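You operate a simulated robot arm through the tools that you are given. There is no shell and no other tool. Be economical: measure what you need, move in short steps, check, and stop when the job is done.

You run a simulated robot arm. Do the job below in one go: nothing can be reset, and whatever is moved stays where it is left.

JOB
Bleed the red filler mini football into its card's range, then load the cream one.
Fine: use the bleed button; bled ball on the green ring pad; new ball valve up in the nest, arm over it; leave the third.

It is judged by the outcome, as a careful person would: the job done as asked, and still so three seconds after it is handed in. It fails if anything else is knocked over, pushed out of place, dropped, spilled or broken.

ROBOT AND FRAMES
A 6-joint arm with a two-finger parallel gripper, fixed in place. Base frame: the origin is at the foot of the arm, x ahead of it, y to its left, z up; the work surface is at about z = 0.867. Lengths are in m, angles in rad, forces in N, time in s.
With the tool pointing down near the work surface it reaches from about 0.26 to 0.68 m from the base axis. Its first joint turns from -1.152 to 1.152 rad. Payload 2.9 kg.
The tool frame sits at the grasp point between the pads (the TCP): z along the fingers, y along the line on which they close. The tips reach 0.03 m beyond it. The gripper opens to 0.11 m. The fingers are 0.02 m wide and 0.01 m thick; the gripper's body (0.048 by 0.112 m) begins 0.055 m behind the TCP.
Orientation is told as [roll, pitch, yaw] about the base's x, y, z axes, in that order, counted from this pose: with the fingers straight down and closing along the base's y, the tool's x points along the base's -x, its y along +y and its z along -z.

CONTROLS
- The arm moves only by the tool nudge_tool. Its argument "commands" is a list that holds one entry, the list of rows, each a list of 6 numbers: the shift along the tool's x, y, z in m, then the turn, a rotation vector about the tool's x, y, z in degrees. In form: [[[dx, dy, dz, wx, wy, wz], ...]]. A call has 1 to 12 rows; each row shifts and turns the commanded pose from where the row before left it, along the tool's axes as they then stand. "grip" is the gripper command, from -1 (fully open) to 1 (shut), values between in proportion, set as the call begins (left out, the last holds). Each row takes 0.2 s and may step no farther than 0.05 m and 0.15 rad from the row before; otherwise, or with a gripper value out of range, the whole call is refused. A pose out of reach is approached as far as the arm can. The call stops where the force on the tool passes 40 N (or 10 N more than at its start, if that is more) or the arm is blocked; 0.2 s more then pass. The fingers move at their own pace (about 0.108 m/s each) and stop on an object; they squeeze with about 23 N. The grip force told is the motor's: it shows also when the fingers shut on nothing. Time passes only in rows, and 0.2 s behind the last, so rows that do not move let the fingers close. The reply holds the time, the measured pose of the TCP, the force on the tool along the base axes, the opening and the grip force, in the units named above and with some noise.
- Cameras (640 x 400 px; columns grow to the right, rows downward): "scene" is fixed at [0.0664, 0.4203, 1.4003]; the picture's right is [-0.86, -0.50, 0.00], its down [-0.21, 0.35, -0.91] and it looks along [0.46, -0.79, -0.41] (base axes); focal length 361 px, centre (320, 200). "wrist" rides on the gripper at [0.072, 0.017, -0.103] in the tool frame; the picture's right is [-0.23, 0.97, 0.00], its down [-0.76, -0.18, -0.62] and it looks along [-0.61, -0.14, 0.78] (tool axes); focal length 222 px, centre (320, 200). There is no depth. A picture from a camera that has moved, and an enlarged one, comes with that camera's place and axes in the base frame and with its lens.
- grab_frame(camera): a new picture of that camera. The clock stands still meanwhile.
- close_up(camera, box): a new picture of the part [left, top, right, bottom] of that camera's present view, enlarged. The clock stands still meanwhile.
- sign_off(): hands the job in; it is judged then, once.

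Go step by step. Nothing tells you positions but the pictures and the camera data: compare them with the known pose of the tool, close in by small moves and look again before you grip or let go. The budget is 120 turns and 76 pictures, counting those below and the enlarged ones. Unless the task says otherwise, let go and move clear before handing in, and close with one line.

The tools are called after "Call:" by a JSON object that holds its "op" and its "data". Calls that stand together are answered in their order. nudge_tool: Moves the arm, as the interface text tells. Its arguments: {"type":"object","properties":{"commands":{"type":"array","items":{"type":"array","items":{"type":"array","items":{"type":"number"}}}},"grip":{"type":"number"}},"required":["commands"]} The other tools are called the same way: grab_frame (camera) takes a picture; close_up (camera, box) takes an enlarged picture of a part of a camera's view; sign_off () hands the job in.

At the start:

```text
time: 0.0
tcp_pos: [0.3931, -0.0518, 1.2868]
tcp_rot: [-0.001, -0.004, 0.0]
contact_force: [0.2, 0.6, -0.4]
gripper_width: 0.1098
grip_force: 0.1
```

scene: 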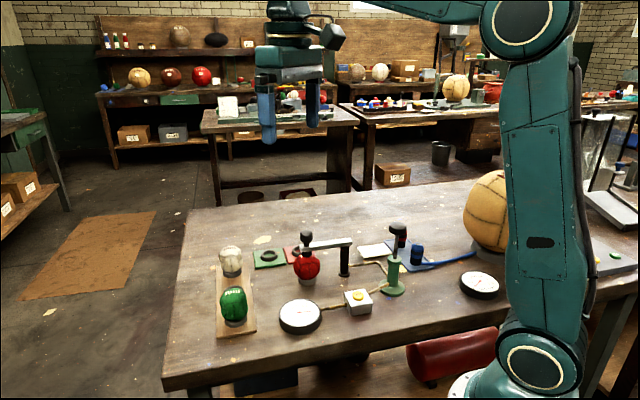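
wrist: 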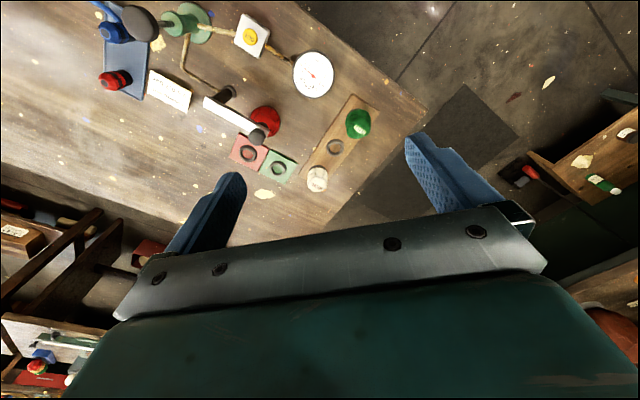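

I see a bench with a red ball in a nest under a swing arm, a green and a cream ball on a wooden rack, gauges, a bleed button box and a card. I'll look closer first.

Call:
{"op": "close_up", "data": {"camera": "scene", "box": [200, 210, 360, 350]}}

Call:
{"op": "close_up", "data": {"camera": "scene", "box": [330, 210, 510, 320]}}

Call:
{"op": "close_up", "data": {"camera": "wrist", "box": [80, 0, 400, 200]}}

```text
2.86 times, centred on (280, 280) of scene
camera zoom: at [0.0664, 0.4203, 1.4003], right [-0.86, -0.5, 0.0], down [-0.21, 0.35, -0.91], along [0.46, -0.79, -0.41], focal length 1032 px, centre (434, -29)
```

zoom: 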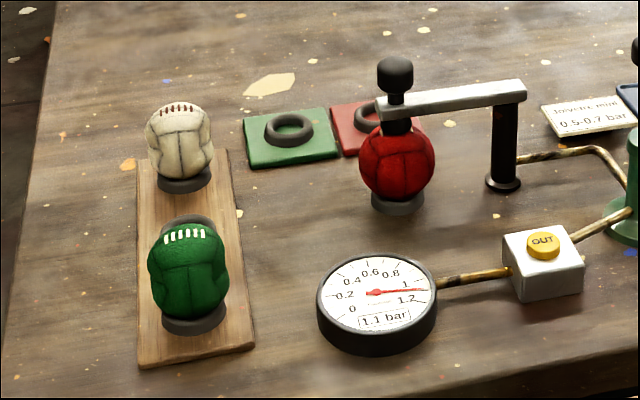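

```text
3.56 times, centred on (420, 265) of scene
camera zoom: at [0.0664, 0.4203, 1.4003], right [-0.86, -0.5, 0.0], down [-0.21, 0.35, -0.91], along [0.46, -0.79, -0.41], focal length 1285 px, centre (-36, -31)
```

zoom: 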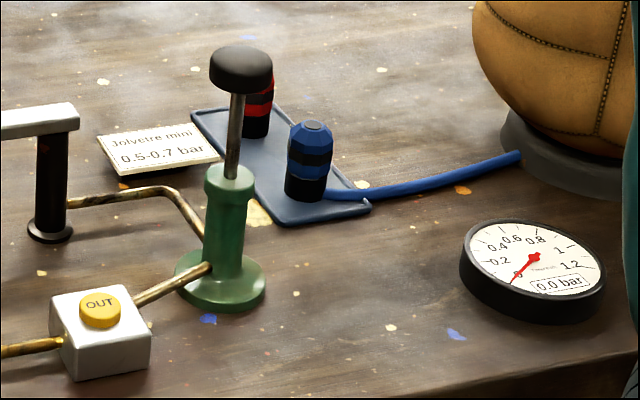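

```text
2.00 times, centred on (240, 100) of wrist
camera zoom: at [0.3191, -0.0354, 1.3894], right [0.23, 0.97, 0.0], down [0.76, -0.18, 0.62], along [0.61, -0.14, -0.78], focal length 444 px, centre (480, 400)
```

zoom: 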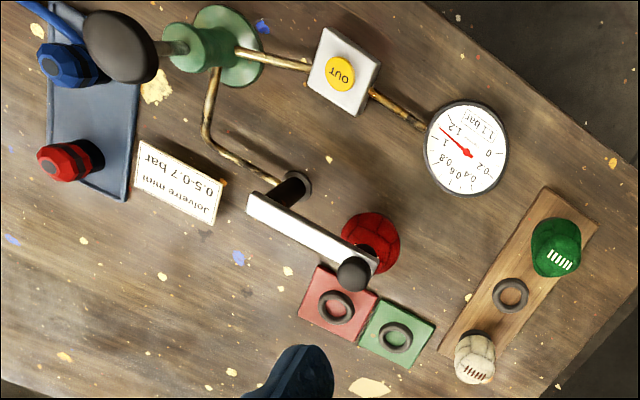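

The gauge reads 1.1 bar and the card says 0.5–0.7. I place the button at about (0.309, -0.159, 0.90), the pump at (0.266, -0.252), the red ball at (0.457, -0.188), the arm knob at (0.458, -0.189, 0.984) and the arm post at (0.387, -0.251). I'll close the gripper and turn it 90° so it clears the pump.

Call:
{"op": "nudge_tool", "data": {"commands": [[[0, 0, 0, 0, 0, 8.2], [0, 0, 0, 0, 0, 8.2], [0, 0, 0, 0, 0, 8.2], [0, 0, 0, 0, 0, 8.2], [0, 0, 0, 0, 0, 8.2], [0, 0, 0, 0, 0, 8.2], [0, 0, 0, 0, 0, 8.2], [0, 0, 0, 0, 0, 8.2], [0, 0, 0, 0, 0, 8.2], [0, 0, 0, 0, 0, 8.2], [0, 0, 0, 0, 0, 8]]], "grip": 1}}

Call:
{"op": "nudge_tool", "data": {"commands": [[[-0.036, -0.028, 0.01, 0, 0, 0], [-0.036, -0.028, 0.04, 0, 0, 0], [-0.035, -0.028, 0.03, 0, 0, 0], [0, 0, 0.045, 0, 0, 0], [0, 0, 0.045, 0, 0, 0], [0, 0, 0.045, 0, 0, 0], [0, 0, 0.045, 0, 0, 0]]]}}

Call:
{"op": "grab_frame", "data": {"camera": "wrist"}}

Call:
{"op": "grab_frame", "data": {"camera": "scene"}}

```text
time: 2.4
tcp_pos: [0.3929, -0.0512, 1.2869]
tcp_rot: [0.002, -0.002, -1.572]
contact_force: [0.5, 0.5, 0.8]
gripper_width: 0.0001
grip_force: 22.7
```

```text
refused: row 2 steps farther than a row can; nothing moved
```

```text
70 pictures are left
camera wrist: at [0.4089, 0.0197, 1.3896], right [0.97, -0.23, 0.0], down [-0.18, -0.76, 0.62], along [-0.14, -0.61, -0.78], focal length 222 px, centre (320, 200)
```

wrist: 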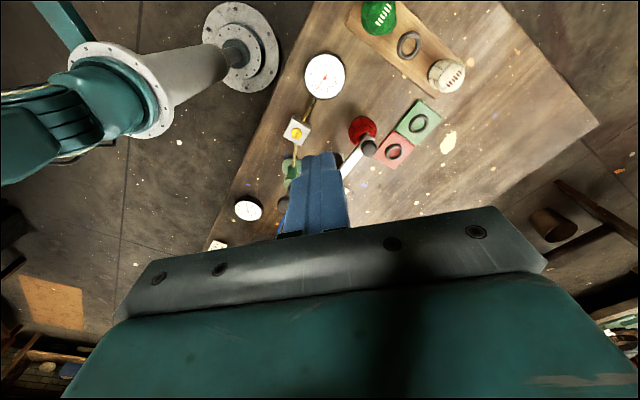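

```text
69 pictures are left
```

scene: 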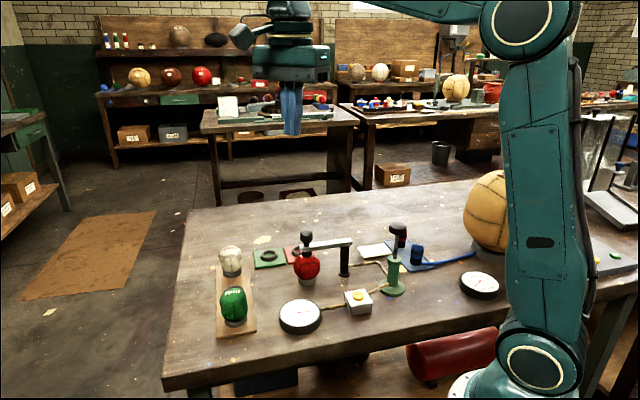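

The button estimate holds at about (0.311, -0.160). I'll resend the descent with shorter steps, stopping above it.

Call:
{"op": "nudge_tool", "data": {"commands": [[[-0.036, -0.028, 0.01, 0, 0, 0], [-0.036, -0.027, 0.01, 0, 0, 0], [-0.037, -0.027, 0.01, 0, 0, 0], [0, 0, 0.045, 0, 0, 0], [0, 0, 0.045, 0, 0, 0], [0, 0, 0.045, 0, 0, 0], [0, 0, 0.045, 0, 0, 0], [0, 0, 0.045, 0, 0, 0], [0, 0, 0.045, 0, 0, 0], [0, 0, 0.037, 0, 0, 0]]]}}

Call:
{"op": "grab_frame", "data": {"camera": "wrist"}}

Call:
{"op": "close_up", "data": {"camera": "scene", "box": [270, 210, 430, 350]}}

```text
time: 4.6
tcp_pos: [0.3109, -0.1622, 0.9489]
tcp_rot: [0.002, -0.001, -1.573]
contact_force: [-0.4, 0.3, -0.3]
gripper_width: 0.0003
grip_force: 23.2
```

```text
68 pictures are left
camera wrist: at [0.327, -0.0901, 1.0509], right [0.97, -0.23, 0.0], down [-0.18, -0.76, 0.62], along [-0.14, -0.61, -0.78], focal length 222 px, centre (320, 200)
```

wrist: 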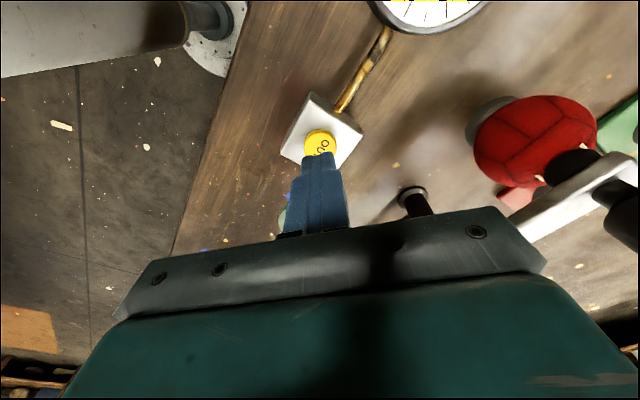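

```text
2.86 times, centred on (350, 280) of scene
camera zoom: at [0.0664, 0.4203, 1.4003], right [-0.86, -0.5, 0.0], down [-0.21, 0.35, -0.91], along [0.46, -0.79, -0.41], focal length 1032 px, centre (234, -29)
```

zoom: 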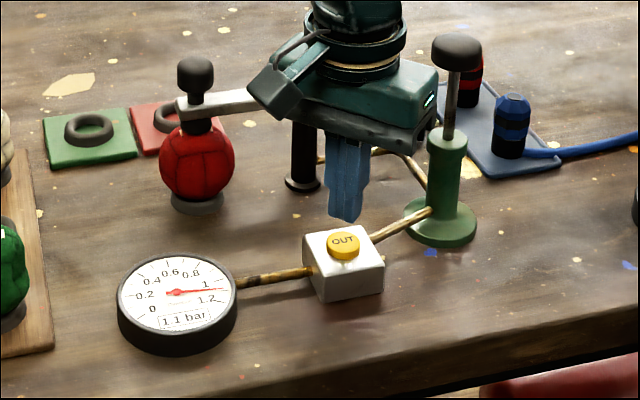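

The finger tips are over the button, about 2 cm above it. I'll lower gently to find contact and watch the gauge.

Call:
{"op": "nudge_tool", "data": {"commands": [[[0.003, 0, 0.01, 0, 0, 0], [0, 0, 0.004, 0, 0, 0]]]}}

Call:
{"op": "close_up", "data": {"camera": "scene", "box": [270, 210, 430, 350]}}

```text
time: 5.2
tcp_pos: [0.3112, -0.1571, 0.9359]
tcp_rot: [0.003, 0.0, -1.571]
contact_force: [-0.5, 0.1, 0.4]
gripper_width: 0.0
grip_force: 23.2
```

```text
2.86 times, centred on (350, 280) of scene
camera zoom: at [0.0664, 0.4203, 1.4003], right [-0.86, -0.5, 0.0], down [-0.21, 0.35, -0.91], along [0.46, -0.79, -0.41], focal length 1032 px, centre (234, -29)
```

zoom: 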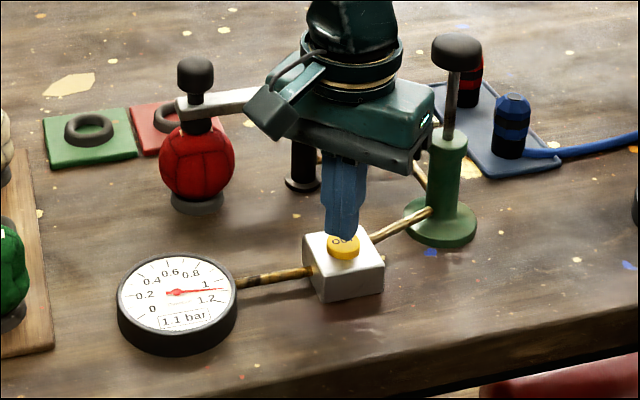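

Almost touching. I'll step down in small steps and come straight back up.

Call:
{"op": "nudge_tool", "data": {"commands": [[[0, 0, 0.004, 0, 0, 0], [0, 0, 0.002, 0, 0, 0], [0, 0, -0.006, 0, 0, 0]]]}}

Call:
{"op": "close_up", "data": {"camera": "scene", "box": [270, 210, 430, 350]}}

```text
time: 6.0
tcp_pos: [0.3113, -0.1571, 0.9361]
tcp_rot: [0.0, 0.001, -1.57]
contact_force: [-0.2, 0.2, 0.1]
gripper_width: 0.0
grip_force: 23.1
```

```text
2.86 times, centred on (350, 280) of scene
camera zoom: at [0.0664, 0.4203, 1.4003], right [-0.86, -0.5, 0.0], down [-0.21, 0.35, -0.91], along [0.46, -0.79, -0.41], focal length 1032 px, centre (234, -29)
```

zoom: 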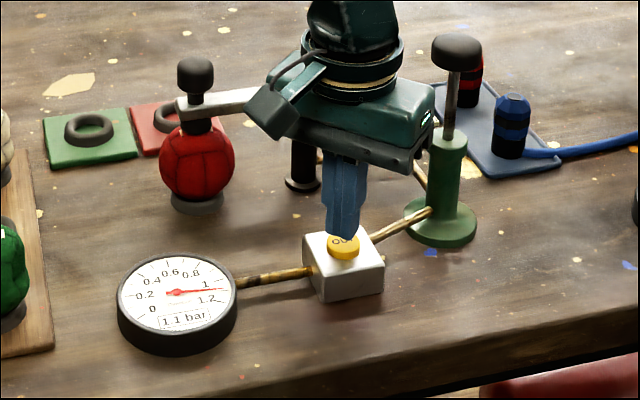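

No change, so I'll go slightly deeper.

Call:
{"op": "nudge_tool", "data": {"commands": [[[0, 0, 0.007, 0, 0, 0], [0, 0, 0.002, 0, 0, 0]]]}}

Call:
{"op": "close_up", "data": {"camera": "scene", "box": [270, 210, 430, 350]}}

```text
time: 6.6
tcp_pos: [0.3115, -0.1577, 0.9256]
tcp_rot: [0.003, 0.001, -1.569]
contact_force: [0.1, 0.9, -0.4]
gripper_width: 0.0
grip_force: 23.2
```

```text
2.86 times, centred on (350, 280) of scene
camera zoom: at [0.0664, 0.4203, 1.4003], right [-0.86, -0.5, 0.0], down [-0.21, 0.35, -0.91], along [0.46, -0.79, -0.41], focal length 1032 px, centre (234, -29)
```

zoom: 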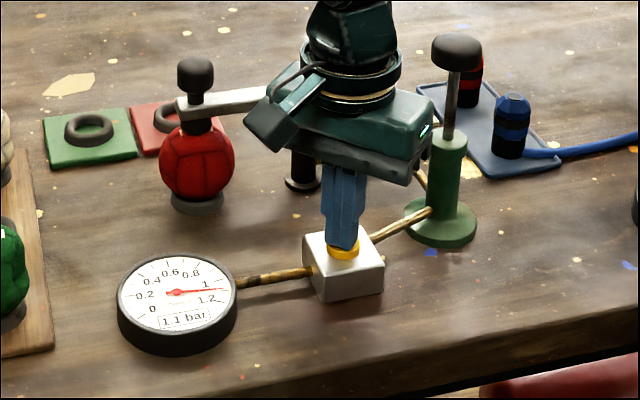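

Still no contact force. I'll take 1.5 mm steps.

Call:
{"op": "nudge_tool", "data": {"commands": [[[0, 0, 0.0015, 0, 0, 0]]]}}

Call:
{"op": "nudge_tool", "data": {"commands": [[[0, 0, 0.0015, 0, 0, 0]]]}}

Call:
{"op": "close_up", "data": {"camera": "scene", "box": [270, 210, 430, 350]}}

```text
time: 7.0
tcp_pos: [0.3103, -0.1571, 0.9252]
tcp_rot: [0.003, 0.0, -1.569]
contact_force: [-0.3, 0.7, 0.4]
gripper_width: 0.0002
grip_force: 23.1
```

```text
time: 7.4
tcp_pos: [0.3104, -0.1569, 0.9233]
tcp_rot: [0.001, 0.0, -1.573]
contact_force: [0.9, 0.0, 0.9]
gripper_width: 0.0001
grip_force: 23.7
```

```text
2.86 times, centred on (350, 280) of scene
camera zoom: at [0.0664, 0.4203, 1.4003], right [-0.86, -0.5, 0.0], down [-0.21, 0.35, -0.91], along [0.46, -0.79, -0.41], focal length 1032 px, centre (234, -29)
```

zoom: 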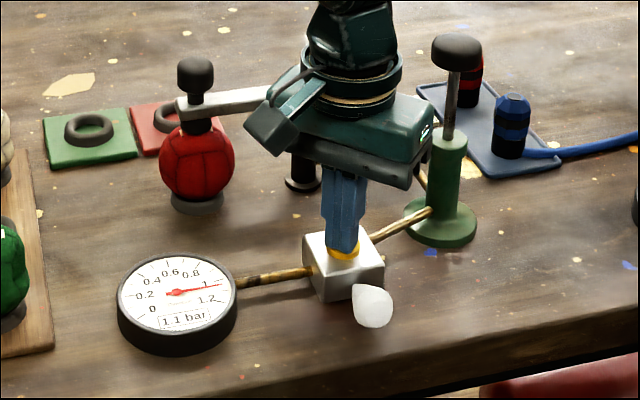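

A puff of air shows it is bleeding now. I'll hold for short spells and watch the gauge.

Call:
{"op": "nudge_tool", "data": {"commands": [[[0, 0, 0, 0, 0, 0], [0, 0, 0, 0, 0, 0]]]}}

Call:
{"op": "close_up", "data": {"camera": "scene", "box": [270, 250, 350, 350]}}

```text
time: 8.0
tcp_pos: [0.3109, -0.1579, 0.9237]
tcp_rot: [0.001, 0.0, -1.572]
contact_force: [0.7, -0.8, 1.7]
gripper_width: 0.0001
grip_force: 23.1
```

```text
4.00 times, centred on (310, 300) of scene
camera zoom: at [0.0664, 0.4203, 1.4003], right [-0.86, -0.5, 0.0], down [-0.21, 0.35, -0.91], along [0.46, -0.79, -0.41], focal length 1445 px, centre (360, -200)
```

zoom: 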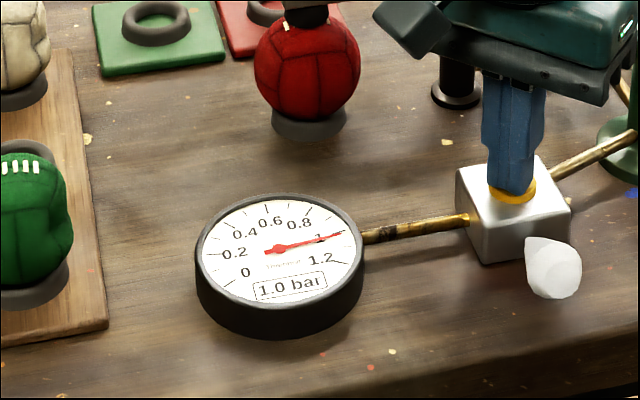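

It reads 1.0 bar and falls at roughly 0.1 bar per 0.6–0.8 s. I'll hold another 1.4 s.

Call:
{"op": "nudge_tool", "data": {"commands": [[[0, 0, 0, 0, 0, 0], [0, 0, 0, 0, 0, 0], [0, 0, 0, 0, 0, 0], [0, 0, 0, 0, 0, 0], [0, 0, 0, 0, 0, 0], [0, 0, 0, 0, 0, 0]]]}}

Call:
{"op": "close_up", "data": {"camera": "scene", "box": [270, 250, 350, 350]}}

```text
time: 9.4
tcp_pos: [0.3111, -0.158, 0.9236]
tcp_rot: [0.003, 0.001, -1.571]
contact_force: [-0.7, -1.0, 0.3]
gripper_width: 0.0
grip_force: 22.9
```

```text
4.00 times, centred on (310, 300) of scene
camera zoom: at [0.0664, 0.4203, 1.4003], right [-0.86, -0.5, 0.0], down [-0.21, 0.35, -0.91], along [0.46, -0.79, -0.41], focal length 1445 px, centre (360, -200)
```

zoom: 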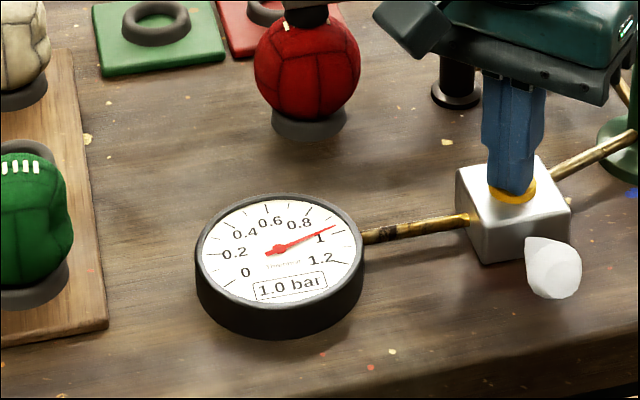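

The rate is slower than I thought. I'll hold 2.4 s and measure again.

Call:
{"op": "nudge_tool", "data": {"commands": [[[0, 0, 0, 0, 0, 0], [0, 0, 0, 0, 0, 0], [0, 0, 0, 0, 0, 0], [0, 0, 0, 0, 0, 0], [0, 0, 0, 0, 0, 0], [0, 0, 0, 0, 0, 0], [0, 0, 0, 0, 0, 0], [0, 0, 0, 0, 0, 0], [0, 0, 0, 0, 0, 0], [0, 0, 0, 0, 0, 0], [0, 0, 0, 0, 0, 0]]]}}

Call:
{"op": "close_up", "data": {"camera": "scene", "box": [270, 250, 350, 350]}}

```text
time: 11.8
tcp_pos: [0.3094, -0.157, 0.924]
tcp_rot: [0.002, 0.0, -1.57]
contact_force: [-0.2, -0.4, 0.2]
gripper_width: 0.0
grip_force: 23.0
```

```text
4.00 times, centred on (310, 300) of scene
camera zoom: at [0.0664, 0.4203, 1.4003], right [-0.86, -0.5, 0.0], down [-0.21, 0.35, -0.91], along [0.46, -0.79, -0.41], focal length 1445 px, centre (360, -200)
```

zoom: 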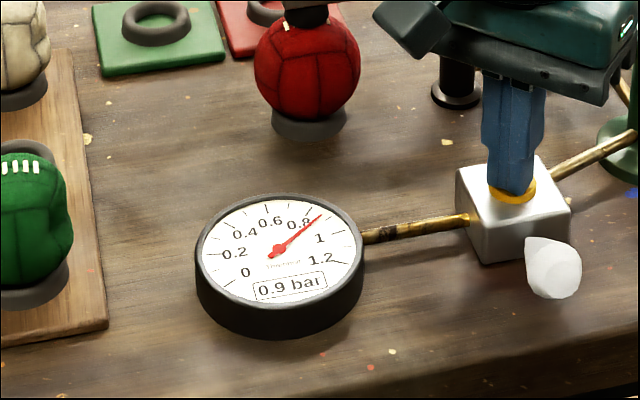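

It is at about 0.88 bar, falling about 0.045 bar/s. I'll hold about 4.6 s more and recheck.

Call:
{"op": "nudge_tool", "data": {"commands": [[[0, 0, 0, 0, 0, 0], [0, 0, 0, 0, 0, 0], [0, 0, 0, 0, 0, 0], [0, 0, 0, 0, 0, 0], [0, 0, 0, 0, 0, 0], [0, 0, 0, 0, 0, 0], [0, 0, 0, 0, 0, 0], [0, 0, 0, 0, 0, 0], [0, 0, 0, 0, 0, 0], [0, 0, 0, 0, 0, 0], [0, 0, 0, 0, 0, 0]]]}}

Call:
{"op": "nudge_tool", "data": {"commands": [[[0, 0, 0, 0, 0, 0], [0, 0, 0, 0, 0, 0], [0, 0, 0, 0, 0, 0], [0, 0, 0, 0, 0, 0], [0, 0, 0, 0, 0, 0], [0, 0, 0, 0, 0, 0], [0, 0, 0, 0, 0, 0], [0, 0, 0, 0, 0, 0], [0, 0, 0, 0, 0, 0], [0, 0, 0, 0, 0, 0]]]}}

Call:
{"op": "close_up", "data": {"camera": "scene", "box": [270, 250, 350, 350]}}

```text
time: 14.2
tcp_pos: [0.3109, -0.158, 0.9237]
tcp_rot: [0.003, -0.001, -1.571]
contact_force: [-0.5, 1.0, 2.5]
gripper_width: 0.0001
grip_force: 22.7
```

```text
time: 16.4
tcp_pos: [0.3101, -0.1594, 0.9234]
tcp_rot: [0.004, -0.001, -1.57]
contact_force: [-0.2, 0.1, -0.1]
gripper_width: 0.0002
grip_force: 23.2
```

```text
4.00 times, centred on (310, 300) of scene
camera zoom: at [0.0664, 0.4203, 1.4003], right [-0.86, -0.5, 0.0], down [-0.21, 0.35, -0.91], along [0.46, -0.79, -0.41], focal length 1445 px, centre (360, -200)
```

zoom: 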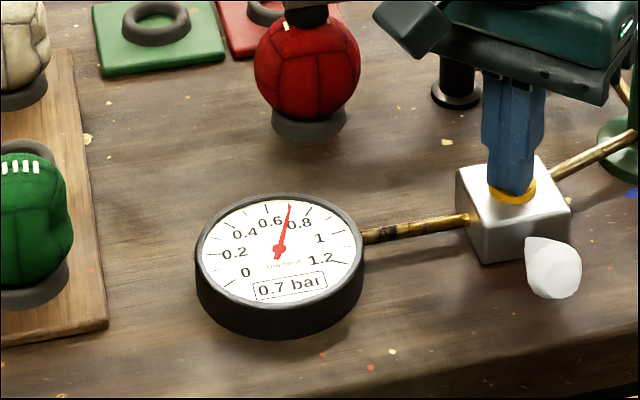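

It is at about 0.7 bar. Two more seconds should bring it near 0.6, then I lift off.

Call:
{"op": "nudge_tool", "data": {"commands": [[[0, 0, 0, 0, 0, 0], [0, 0, 0, 0, 0, 0], [0, 0, 0, 0, 0, 0], [0, 0, 0, 0, 0, 0], [0, 0, 0, 0, 0, 0], [0, 0, 0, 0, 0, 0], [0, 0, 0, 0, 0, 0], [0, 0, 0, 0, 0, 0], [0, 0, 0, 0, 0, 0], [0, 0, -0.03, 0, 0, 0], [0, 0, -0.04, 0, 0, 0]]]}}

Call:
{"op": "close_up", "data": {"camera": "scene", "box": [270, 250, 350, 350]}}

```text
time: 18.8
tcp_pos: [0.3096, -0.1583, 0.9917]
tcp_rot: [0.001, -0.001, -1.572]
contact_force: [0.3, -0.8, 0.6]
gripper_width: 0.0
grip_force: 22.8
```

```text
4.00 times, centred on (310, 300) of scene
camera zoom: at [0.0664, 0.4203, 1.4003], right [-0.86, -0.5, 0.0], down [-0.21, 0.35, -0.91], along [0.46, -0.79, -0.41], focal length 1445 px, centre (360, -200)
```

zoom: 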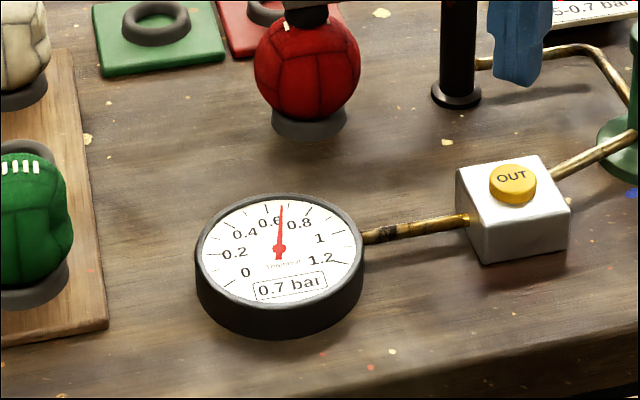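

It reads about 0.66 bar, which is in range but close to the top. One more 1.4 s press will centre it.

Call:
{"op": "nudge_tool", "data": {"commands": [[[0, 0, 0.04, 0, 0, 0], [0, 0, 0.03, 0, 0, 0], [0, 0, 0, 0, 0, 0], [0, 0, 0, 0, 0, 0], [0, 0, 0, 0, 0, 0], [0, 0, 0, 0, 0, 0], [0, 0, 0, 0, 0, 0], [0, 0, 0, 0, 0, 0], [0, 0, 0, 0, 0, 0], [0, 0, -0.03, 0, 0, 0], [0, 0, -0.04, 0, 0, 0]]]}}

Call:
{"op": "close_up", "data": {"camera": "scene", "box": [270, 250, 350, 350]}}

```text
time: 21.2
tcp_pos: [0.3101, -0.1566, 0.9954]
tcp_rot: [0.0, 0.001, -1.571]
contact_force: [0.8, -0.1, -0.2]
gripper_width: 0.0001
grip_force: 22.7
```

```text
4.00 times, centred on (310, 300) of scene
camera zoom: at [0.0664, 0.4203, 1.4003], right [-0.86, -0.5, 0.0], down [-0.21, 0.35, -0.91], along [0.46, -0.79, -0.41], focal length 1445 px, centre (360, -200)
```

zoom: 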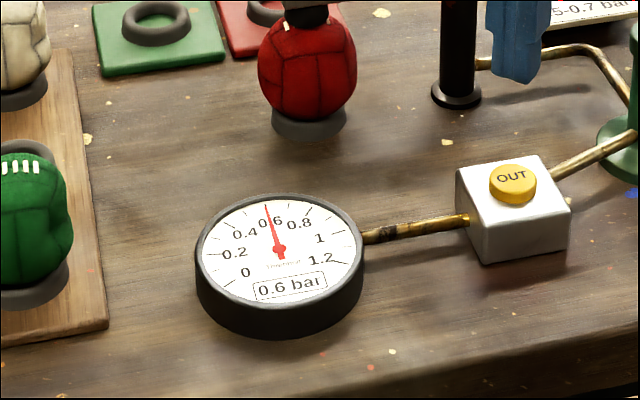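

The gauge now reads 0.6 bar, centred in the range. Next is the swing arm, so I'll look closely at its structure and at the cream ball.

Call:
{"op": "nudge_tool", "data": {"commands": [[[0, 0, -0.04, 0, 0, 0], [0, 0, -0.04, 0, 0, 0], [0, 0, -0.04, 0, 0, 0]]]}}

Call:
{"op": "close_up", "data": {"camera": "scene", "box": [280, 220, 360, 290]}}

Call:
{"op": "close_up", "data": {"camera": "scene", "box": [205, 230, 285, 340]}}

Call:
{"op": "grab_frame", "data": {"camera": "wrist"}}

```text
time: 22.0
tcp_pos: [0.3103, -0.1554, 1.1169]
tcp_rot: [0.0, 0.0, -1.571]
contact_force: [-0.6, -0.5, 0.9]
gripper_width: 0.0
grip_force: 23.3
```

```text
5.71 times, centred on (320, 255) of scene
camera zoom: at [0.0664, 0.4203, 1.4003], right [-0.86, -0.5, 0.0], down [-0.21, 0.35, -0.91], along [0.46, -0.79, -0.41], focal length 2065 px, centre (320, -114)
```

zoom: 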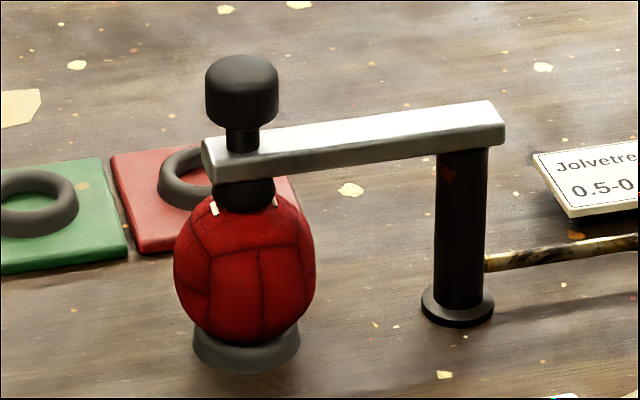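

```text
3.64 times, centred on (245, 285) of scene
camera zoom: at [0.0664, 0.4203, 1.4003], right [-0.86, -0.5, 0.0], down [-0.21, 0.35, -0.91], along [0.46, -0.79, -0.41], focal length 1314 px, centre (593, -109)
```

zoom: 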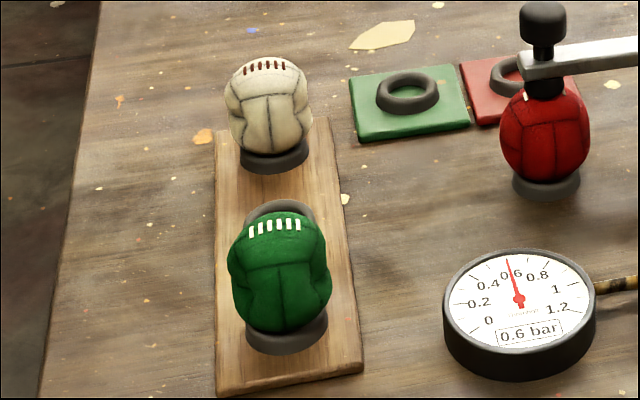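

```text
54 pictures are left
camera wrist: at [0.326, -0.0847, 1.2196], right [0.97, -0.23, 0.0], down [-0.18, -0.76, 0.62], along [-0.14, -0.61, -0.78], focal length 222 px, centre (320, 200)
```

wrist: 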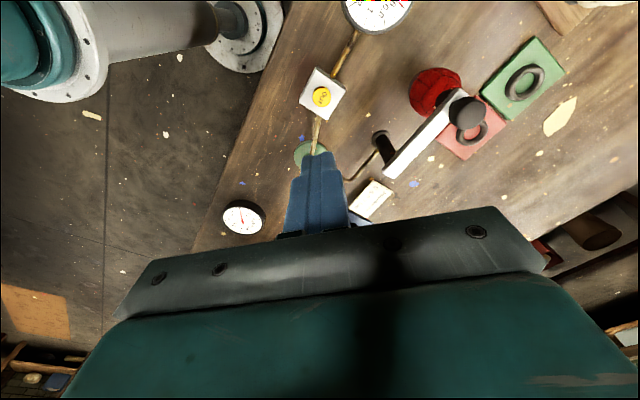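

The arm is a bar on a post at (0.387, -0.251), with a knob and a plug over the ball. The bar points at about 41°, and the balls sit with their laces and valve up. I'll line the gripper up across the bar (yaw +41°) above the knob, half open.

Call:
{"op": "nudge_tool", "data": {"commands": [[[-0.009, 0.037, -0.01, 0, 0, 0], [-0.009, 0.037, 0, 0, 0, 0], [-0.009, 0.037, 0, 0, 0, 0], [-0.007, 0.037, 0, 0, 0, 0], [0, 0, 0, 0, 0, -8.2], [0, 0, 0, 0, 0, -8.2], [0, 0, 0, 0, 0, -8.2], [0, 0, 0, 0, 0, -8.2], [0, 0, 0, 0, 0, -8.2], [0, 0, 0, 0, 0, -8.2], [0, 0, 0, 0, 0, -8.2], [0, 0, 0, 0, 0, -8.2]]], "grip": -0.27}}

Call:
{"op": "nudge_tool", "data": {"commands": [[[0, 0, 0, 0, 0, -8.2], [0, 0, 0, 0, 0, -8.2], [0, 0, 0, 0, 0, -8.2], [0, 0, 0, 0, 0, -8.2], [0, 0, 0, 0, 0, -8.2], [0, 0, 0, 0, 0, -8.2], [0, 0, 0, 0, 0, -8.2], [0, 0, 0, 0, 0, -8]]]}}

Call:
{"op": "grab_frame", "data": {"camera": "wrist"}}

Call:
{"op": "grab_frame", "data": {"camera": "scene"}}

```text
time: 24.6
tcp_pos: [0.4583, -0.1917, 1.124]
tcp_rot: [0.0, 0.001, -0.422]
contact_force: [-0.3, 0.4, -0.3]
gripper_width: 0.0699
grip_force: 0.1
```

```text
time: 26.4
tcp_pos: [0.4587, -0.1915, 1.1242]
tcp_rot: [0.001, 0.001, 0.72]
contact_force: [-0.1, -0.3, 0.4]
gripper_width: 0.0696
grip_force: 0.0
```

```text
53 pictures are left
camera wrist: at [0.3919, -0.2271, 1.2263], right [-0.47, 0.88, 0.0], down [0.69, 0.37, 0.62], along [0.55, 0.29, -0.78], focal length 222 px, centre (320, 200)
```

wrist: 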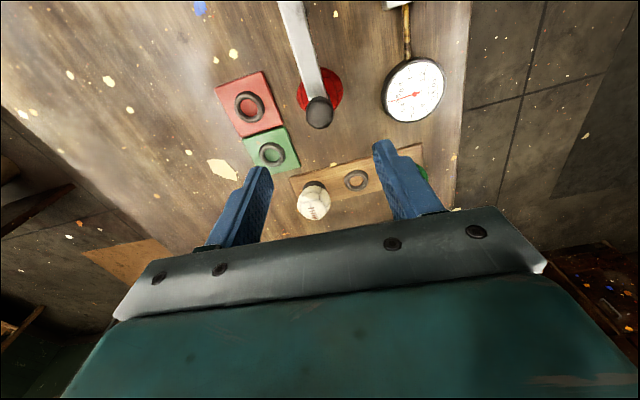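

```text
52 pictures are left
```

scene: 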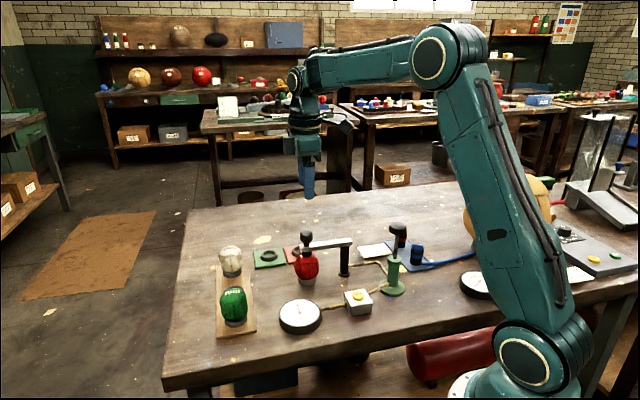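

The knob sits at (0.4585, -0.192), right under the gripper. I'll descend around it to TCP z≈1.002.

Call:
{"op": "nudge_tool", "data": {"commands": [[[0, 0, 0.04, 0, 0, 0], [0, 0, 0.04, 0, 0, 0], [0, 0, 0.03, 0, 0, 0], [0, 0, 0.012, 0, 0, 0]]]}}

Call:
{"op": "close_up", "data": {"camera": "scene", "box": [270, 200, 370, 290]}}

Call:
{"op": "grab_frame", "data": {"camera": "wrist"}}

```text
time: 27.4
tcp_pos: [0.4594, -0.1918, 1.0008]
tcp_rot: [-0.003, 0.0, 0.716]
contact_force: [-0.3, -0.1, -0.2]
gripper_width: 0.0696
grip_force: 0.0
```

```text
4.44 times, centred on (320, 245) of scene
camera zoom: at [0.0664, 0.4203, 1.4003], right [-0.86, -0.5, 0.0], down [-0.21, 0.35, -0.91], along [0.46, -0.79, -0.41], focal length 1606 px, centre (320, 0)
```

zoom: 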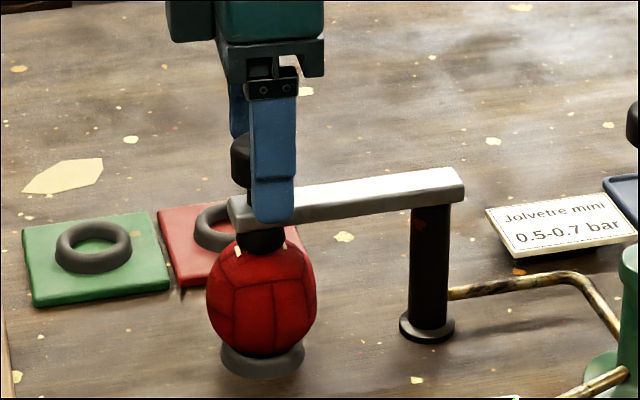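

```text
50 pictures are left
camera wrist: at [0.3926, -0.2271, 1.1034], right [-0.47, 0.88, 0.0], down [0.69, 0.37, 0.62], along [0.55, 0.29, -0.78], focal length 222 px, centre (320, 200)
```

wrist: 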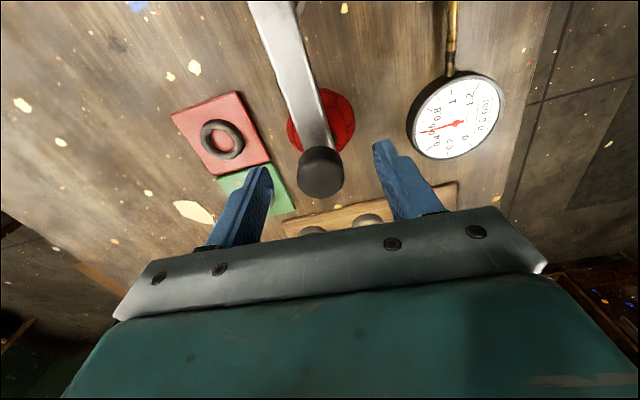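

The knob is centred between the fingers, so I'll close on it.

Call:
{"op": "nudge_tool", "data": {"commands": [[[0, 0, 0, 0, 0, 0], [0, 0, 0, 0, 0, 0], [0, 0, 0, 0, 0, 0]]], "grip": 1}}

Call:
{"op": "nudge_tool", "data": {"commands": [[[0, 0, -0.003, 0, 0, 0], [0, 0, -0.003, 0, 0, 0]]]}}

Call:
{"op": "close_up", "data": {"camera": "scene", "box": [270, 200, 370, 290]}}

```text
time: 28.2
tcp_pos: [0.4594, -0.1909, 1.0013]
tcp_rot: [-0.001, 0.0, 0.715]
contact_force: [1.5, -1.4, -2.6]
gripper_width: 0.0289
grip_force: 44.5
```

```text
time: 28.8
tcp_pos: [0.4591, -0.1902, 1.006]
tcp_rot: [0.002, 0.002, 0.714]
contact_force: [5.5, -3.9, -28.7]
gripper_width: 0.0295
grip_force: 45.7
```

```text
4.44 times, centred on (320, 245) of scene
camera zoom: at [0.067, 0.42, 1.4004], right [-0.86, -0.5, 0.0], down [-0.21, 0.36, -0.91], along [0.46, -0.79, -0.41], focal length 1606 px, centre (320, 0)
```

zoom: 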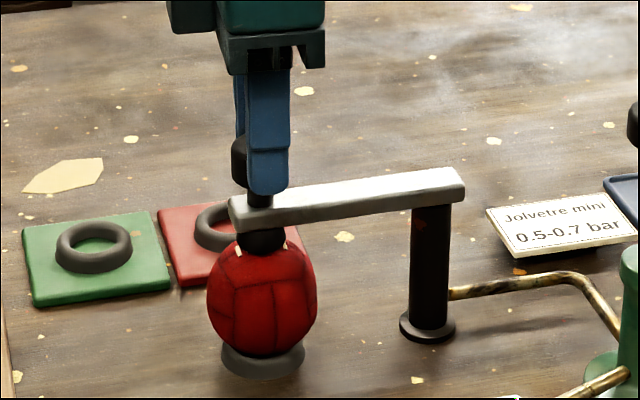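

The knob doesn't lift, since the fingers only slid with resistance, so the arm is a plain swing. I'll ease back down 3 mm and try a small clockwise swing about the post.

Call:
{"op": "nudge_tool", "data": {"commands": [[[0, 0, 0.003, 0, 0, 0], [0.00035, -0.0132, 0, 0, 0, 8], [0, 0, 0, 0, 0, 0]]]}}

Call:
{"op": "close_up", "data": {"camera": "scene", "box": [270, 200, 370, 290]}}

```text
time: 29.6
tcp_pos: [0.4682, -0.2021, 1.0055]
tcp_rot: [0.0, 0.0, 0.572]
contact_force: [-7.3, -3.7, 1.6]
gripper_width: 0.0296
grip_force: 44.8
```

```text
4.44 times, centred on (320, 245) of scene
camera zoom: at [0.0662, 0.4202, 1.4003], right [-0.86, -0.5, 0.0], down [-0.21, 0.35, -0.91], along [0.46, -0.79, -0.41], focal length 1606 px, centre (320, 0)
```

zoom: 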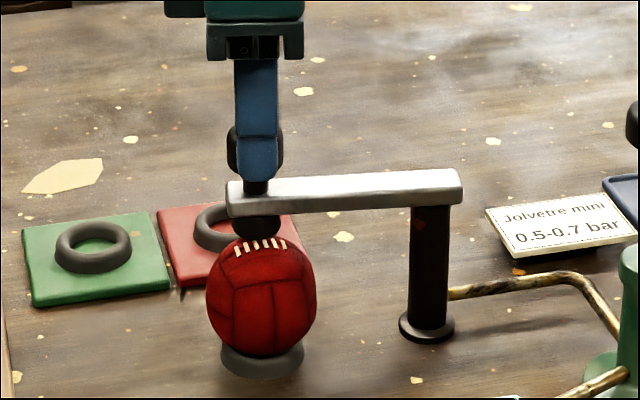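

The arm swings freely and the ball stays in its nest. I'll continue the swing, bending slightly more inward.

Call:
{"op": "nudge_tool", "data": {"commands": [[[0.0011, -0.0131, 0, 0, 0, 8], [0.0007, -0.0131, 0, 0, 0, 8], [0.0006, -0.0131, 0, 0, 0, 8], [0, 0, 0, 0, 0, 0]]]}}

Call:
{"op": "nudge_tool", "data": {"commands": [[[0.0006, -0.0131, 0, 0, 0, 8], [0.0006, -0.0131, 0, 0, 0, 8], [0.0006, -0.0131, 0, 0, 0, 8], [0, 0, 0, 0, 0, 0]]]}}

Call:
{"op": "close_up", "data": {"camera": "scene", "box": [270, 200, 390, 290]}}

```text
time: 30.6
tcp_pos: [0.4843, -0.2374, 1.0058]
tcp_rot: [-0.004, -0.008, 0.161]
contact_force: [21.4, 6.7, -1.6]
gripper_width: 0.0294
grip_force: 45.0
```

```text
time: 31.6
tcp_pos: [0.4826, -0.2785, 1.0061]
tcp_rot: [-0.003, -0.008, -0.265]
contact_force: [22.9, -4.6, -0.2]
gripper_width: 0.0293
grip_force: 45.3
```

```text
4.44 times, centred on (330, 245) of scene
camera zoom: at [0.0671, 0.4201, 1.4003], right [-0.86, -0.5, 0.0], down [-0.21, 0.36, -0.91], along [0.46, -0.79, -0.41], focal length 1606 px, centre (276, 0)
```

zoom: 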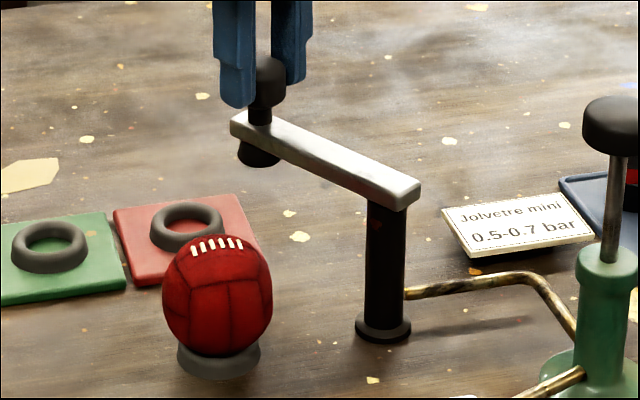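

The ball is staying put. The radius is slightly tight, so I'll ease outward and continue about 32° further to make room for the gripper.

Call:
{"op": "nudge_tool", "data": {"commands": [[[-0.002, 0, 0, 0, 0, 0], [0.0004, -0.013, 0, 0, 0, 8], [0.0004, -0.013, 0, 0, 0, 8], [0.0004, -0.013, 0, 0, 0, 8], [0.0004, -0.013, 0, 0, 0, 8], [0, 0, 0, 0, 0, 0]]]}}

Call:
{"op": "nudge_tool", "data": {"commands": [[[0, 0, 0, 0, 0, 0], [0, 0, 0, 0, 0, 0]]], "grip": -0.1}}

Call:
{"op": "nudge_tool", "data": {"commands": [[[0, 0, -0.04, 0, 0, 0], [0, 0, -0.04, 0, 0, 0], [0, 0, -0.04, 0, 0, 0]]]}}

Call:
{"op": "grab_frame", "data": {"camera": "scene"}}

Call:
{"op": "grab_frame", "data": {"camera": "wrist"}}

```text
time: 33.0
tcp_pos: [0.457, -0.3218, 1.0064]
tcp_rot: [0.003, -0.003, -0.819]
contact_force: [13.7, -4.0, 8.4]
gripper_width: 0.0294
grip_force: 45.1
```

```text
time: 33.6
tcp_pos: [0.4551, -0.3231, 1.0058]
tcp_rot: [0.0, 0.003, -0.82]
contact_force: [0.2, 0.2, 0.4]
gripper_width: 0.0604
grip_force: 0.1
```

```text
time: 34.4
tcp_pos: [0.4568, -0.3251, 1.1259]
tcp_rot: [0.001, 0.0, -0.821]
contact_force: [0.1, 0.3, 0.2]
gripper_width: 0.0604
grip_force: 0.0
```

```text
46 pictures are left
```

scene: 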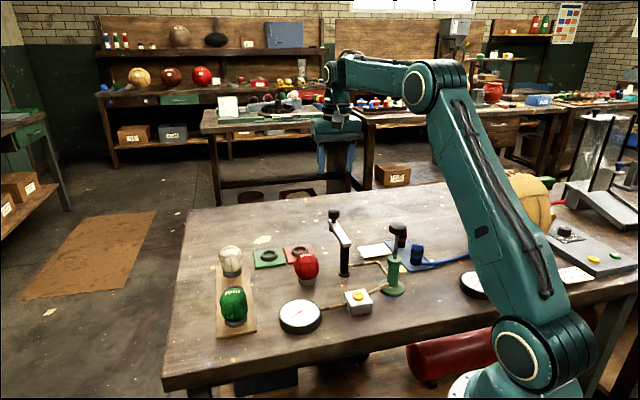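

```text
45 pictures are left
camera wrist: at [0.4197, -0.2609, 1.2281], right [0.87, 0.5, 0.0], down [0.39, -0.68, 0.62], along [0.31, -0.54, -0.78], focal length 222 px, centre (320, 200)
```

wrist: 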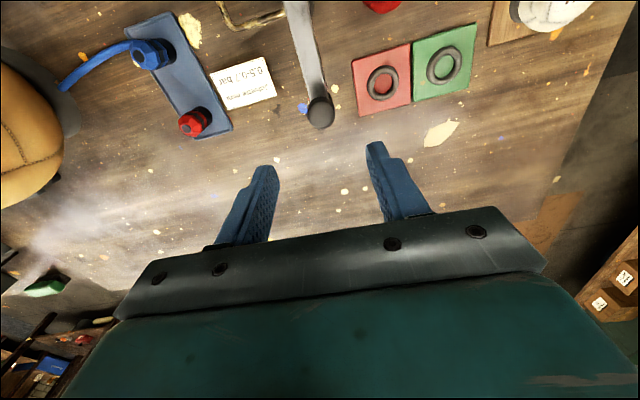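

The arm is swung well clear. Next I'll pick up the red ball: turn to yaw 0, move above (0.458, -0.191) and open wider.

Call:
{"op": "nudge_tool", "data": {"commands": [[[0, 0, 0, 0, 0, -7.83], [0, 0, 0, 0, 0, -7.83], [0, 0, 0, 0, 0, -7.83], [0, 0, 0, 0, 0, -7.83], [0, 0, 0, 0, 0, -7.83], [0, 0, 0, 0, 0, -7.83], [0, 0.045, 0, 0, 0, 0], [0, 0.045, 0, 0, 0, 0], [0, 0.044, 0, 0, 0, 0]]], "grip": -0.6}}

Call:
{"op": "grab_frame", "data": {"camera": "wrist"}}

Call:
{"op": "close_up", "data": {"camera": "scene", "box": [200, 220, 360, 320]}}

```text
time: 36.4
tcp_pos: [0.4583, -0.1882, 1.1235]
tcp_rot: [0.001, -0.003, -0.001]
contact_force: [-0.4, -0.8, 0.1]
gripper_width: 0.0881
grip_force: 0.1
```

```text
44 pictures are left
camera wrist: at [0.3847, -0.1727, 1.2268], right [0.23, 0.97, 0.0], down [0.76, -0.18, 0.62], along [0.61, -0.14, -0.78], focal length 222 px, centre (320, 200)
```

wrist: 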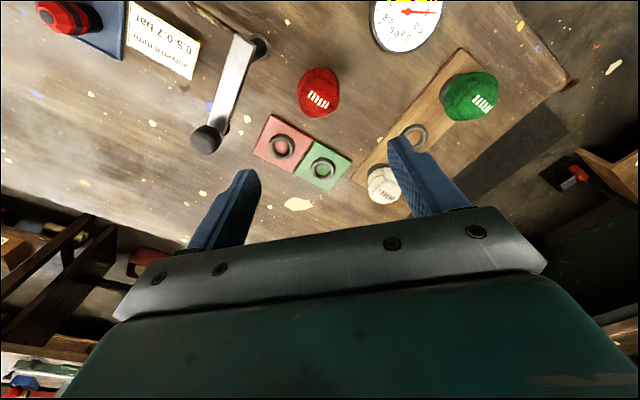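

```text
4.00 times, centred on (280, 270) of scene
camera zoom: at [0.0664, 0.4203, 1.4003], right [-0.86, -0.5, 0.0], down [-0.21, 0.35, -0.91], along [0.46, -0.79, -0.41], focal length 1445 px, centre (480, -80)
```

zoom: 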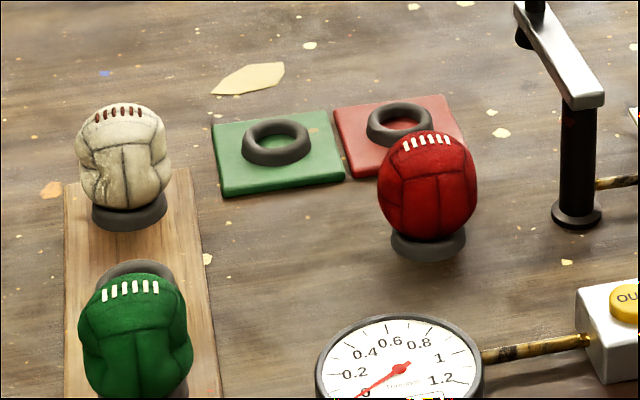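

The red ball is at (0.456, -0.190) with its centre at z≈0.90. I'll descend around it to TCP z≈0.905.

Call:
{"op": "nudge_tool", "data": {"commands": [[[0.002, -0.002, 0.04, 0, 0, 0], [0, 0, 0.04, 0, 0, 0], [0, 0, 0.04, 0, 0, 0], [0, 0, 0.04, 0, 0, 0], [0, 0, 0.03, 0, 0, 0]]]}}

Call:
{"op": "grab_frame", "data": {"camera": "wrist"}}

Call:
{"op": "close_up", "data": {"camera": "scene", "box": [240, 200, 370, 300]}}

```text
time: 37.6
tcp_pos: [0.4541, -0.19, 0.9358]
tcp_rot: [0.001, 0.001, -0.001]
contact_force: [-0.3, 0.3, -0.2]
gripper_width: 0.0881
grip_force: 0.1
```

```text
42 pictures are left
camera wrist: at [0.381, -0.1736, 1.0381], right [0.23, 0.97, 0.0], down [0.76, -0.18, 0.62], along [0.61, -0.14, -0.78], focal length 222 px, centre (320, 200)
```

wrist: 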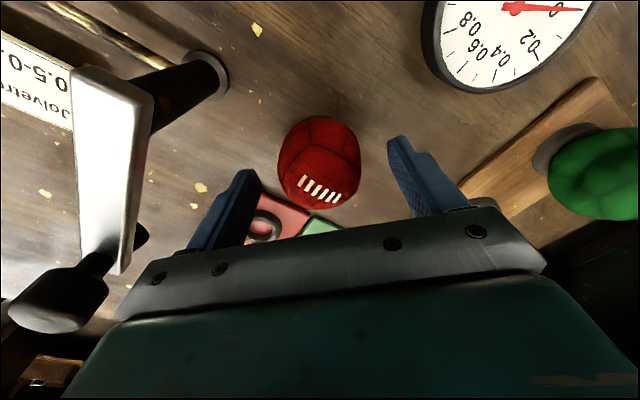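

```text
4.00 times, centred on (305, 250) of scene
camera zoom: at [0.0664, 0.4203, 1.4003], right [-0.86, -0.5, 0.0], down [-0.21, 0.35, -0.91], along [0.46, -0.79, -0.41], focal length 1445 px, centre (380, 0)
```

zoom: 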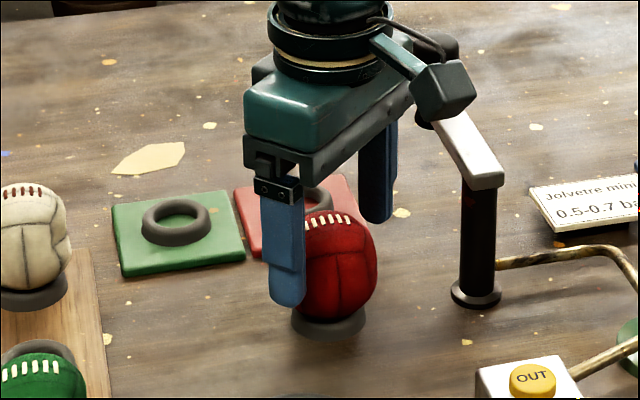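

The ball is centred between the fingers. I'll go down 3 cm more and close.

Call:
{"op": "nudge_tool", "data": {"commands": [[[-0.002, 0, 0.02, 0, 0, 0], [0, 0, 0.012, 0, 0, 0]]]}}

Call:
{"op": "nudge_tool", "data": {"commands": [[[0, 0, 0, 0, 0, 0], [0, 0, 0, 0, 0, 0], [0, 0, 0, 0, 0, 0], [0, 0, 0, 0, 0, 0]]], "grip": 1}}

Call:
{"op": "close_up", "data": {"camera": "scene", "box": [240, 200, 370, 300]}}

```text
time: 38.2
tcp_pos: [0.4562, -0.1892, 0.9029]
tcp_rot: [0.0, 0.0, 0.0]
contact_force: [0.0, -0.1, -0.2]
gripper_width: 0.0881
grip_force: 0.1
```

```text
time: 39.2
tcp_pos: [0.4569, -0.1904, 0.9035]
tcp_rot: [0.0, -0.001, -0.001]
contact_force: [-0.4, -3.3, 0.9]
gripper_width: 0.0639
grip_force: 22.7
```

```text
4.00 times, centred on (305, 250) of scene
camera zoom: at [0.0664, 0.4202, 1.4003], right [-0.86, -0.5, 0.0], down [-0.21, 0.35, -0.91], along [0.46, -0.79, -0.41], focal length 1445 px, centre (380, 0)
```

zoom: 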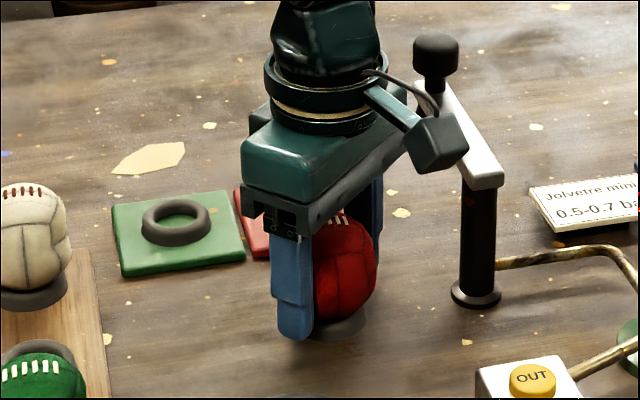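

Gripped at 64 mm. I'll lift straight up and carry it over the green pad.

Call:
{"op": "nudge_tool", "data": {"commands": [[[0, 0, -0.02, 0, 0, 0], [0, 0, -0.035, 0, 0, 0], [0, 0, -0.035, 0, 0, 0], [-0.033, -0.005, 0, 0, 0, 0], [-0.033, -0.005, 0, 0, 0, 0], [-0.033, -0.005, 0, 0, 0, 0], [-0.033, -0.005, 0, 0, 0, 0]]]}}

Call:
{"op": "grab_frame", "data": {"camera": "wrist"}}

Call:
{"op": "close_up", "data": {"camera": "scene", "box": [210, 190, 340, 290]}}

```text
time: 40.8
tcp_pos: [0.5874, -0.2101, 0.9937]
tcp_rot: [0.0, -0.002, 0.001]
contact_force: [-0.1, 0.8, 0.4]
gripper_width: 0.0
grip_force: 22.9
```

```text
39 pictures are left
camera wrist: at [0.5148, -0.1948, 1.0963], right [0.23, 0.97, 0.0], down [0.76, -0.18, 0.62], along [0.61, -0.14, -0.78], focal length 222 px, centre (320, 200)
```

wrist: 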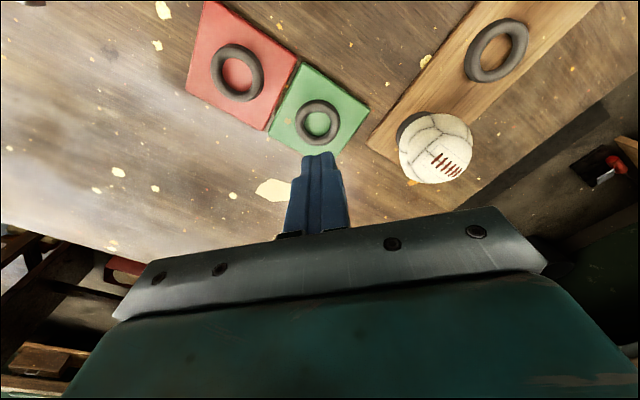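

```text
4.00 times, centred on (275, 240) of scene
camera zoom: at [0.0664, 0.4203, 1.4003], right [-0.86, -0.5, 0.0], down [-0.21, 0.35, -0.91], along [0.46, -0.79, -0.41], focal length 1445 px, centre (500, 40)
```

zoom: 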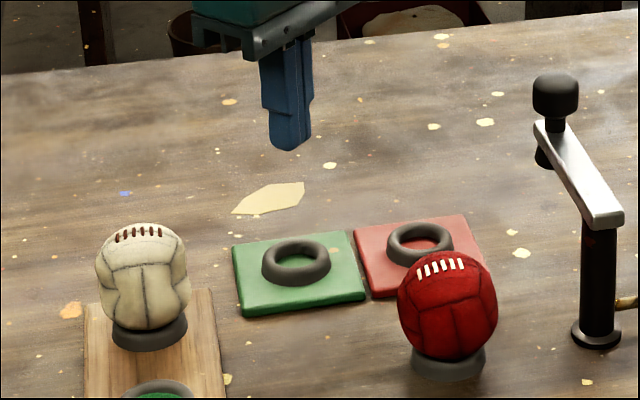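

The ball slipped out and is still sitting in its nest, so nothing has been disturbed. I'll go back above it, look, and re-grip with a slow, monitored lift.

Call:
{"op": "nudge_tool", "data": {"commands": [[[0.033, 0.005, -0.02, 0, 0, 0], [0.033, 0.005, 0, 0, 0, 0], [0.033, 0.005, 0, 0, 0, 0], [0.033, 0.005, 0, 0, 0, 0]]], "grip": -0.6}}

Call:
{"op": "close_up", "data": {"camera": "wrist", "box": [220, 60, 420, 220]}}

Call:
{"op": "close_up", "data": {"camera": "scene", "box": [280, 225, 340, 295]}}

```text
time: 41.8
tcp_pos: [0.4579, -0.191, 1.0125]
tcp_rot: [0.0, -0.002, 0.0]
contact_force: [-0.4, -1.0, 0.3]
gripper_width: 0.0881
grip_force: 0.0
```

```text
2.50 times, centred on (320, 140) of wrist
camera zoom: at [0.3842, -0.1744, 1.1159], right [0.23, 0.97, 0.0], down [0.76, -0.18, 0.62], along [0.61, -0.14, -0.78], focal length 555 px, centre (320, 350)
```

zoom: 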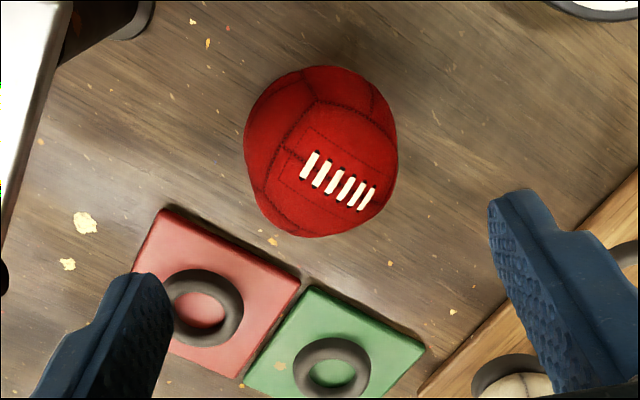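

```text
5.71 times, centred on (310, 260) of scene
camera zoom: at [0.0664, 0.4203, 1.4003], right [-0.86, -0.5, 0.0], down [-0.21, 0.35, -0.91], along [0.46, -0.79, -0.41], focal length 2065 px, centre (377, -143)
```

zoom: 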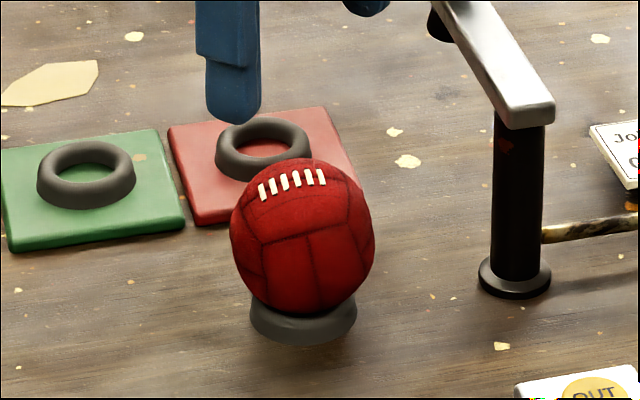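

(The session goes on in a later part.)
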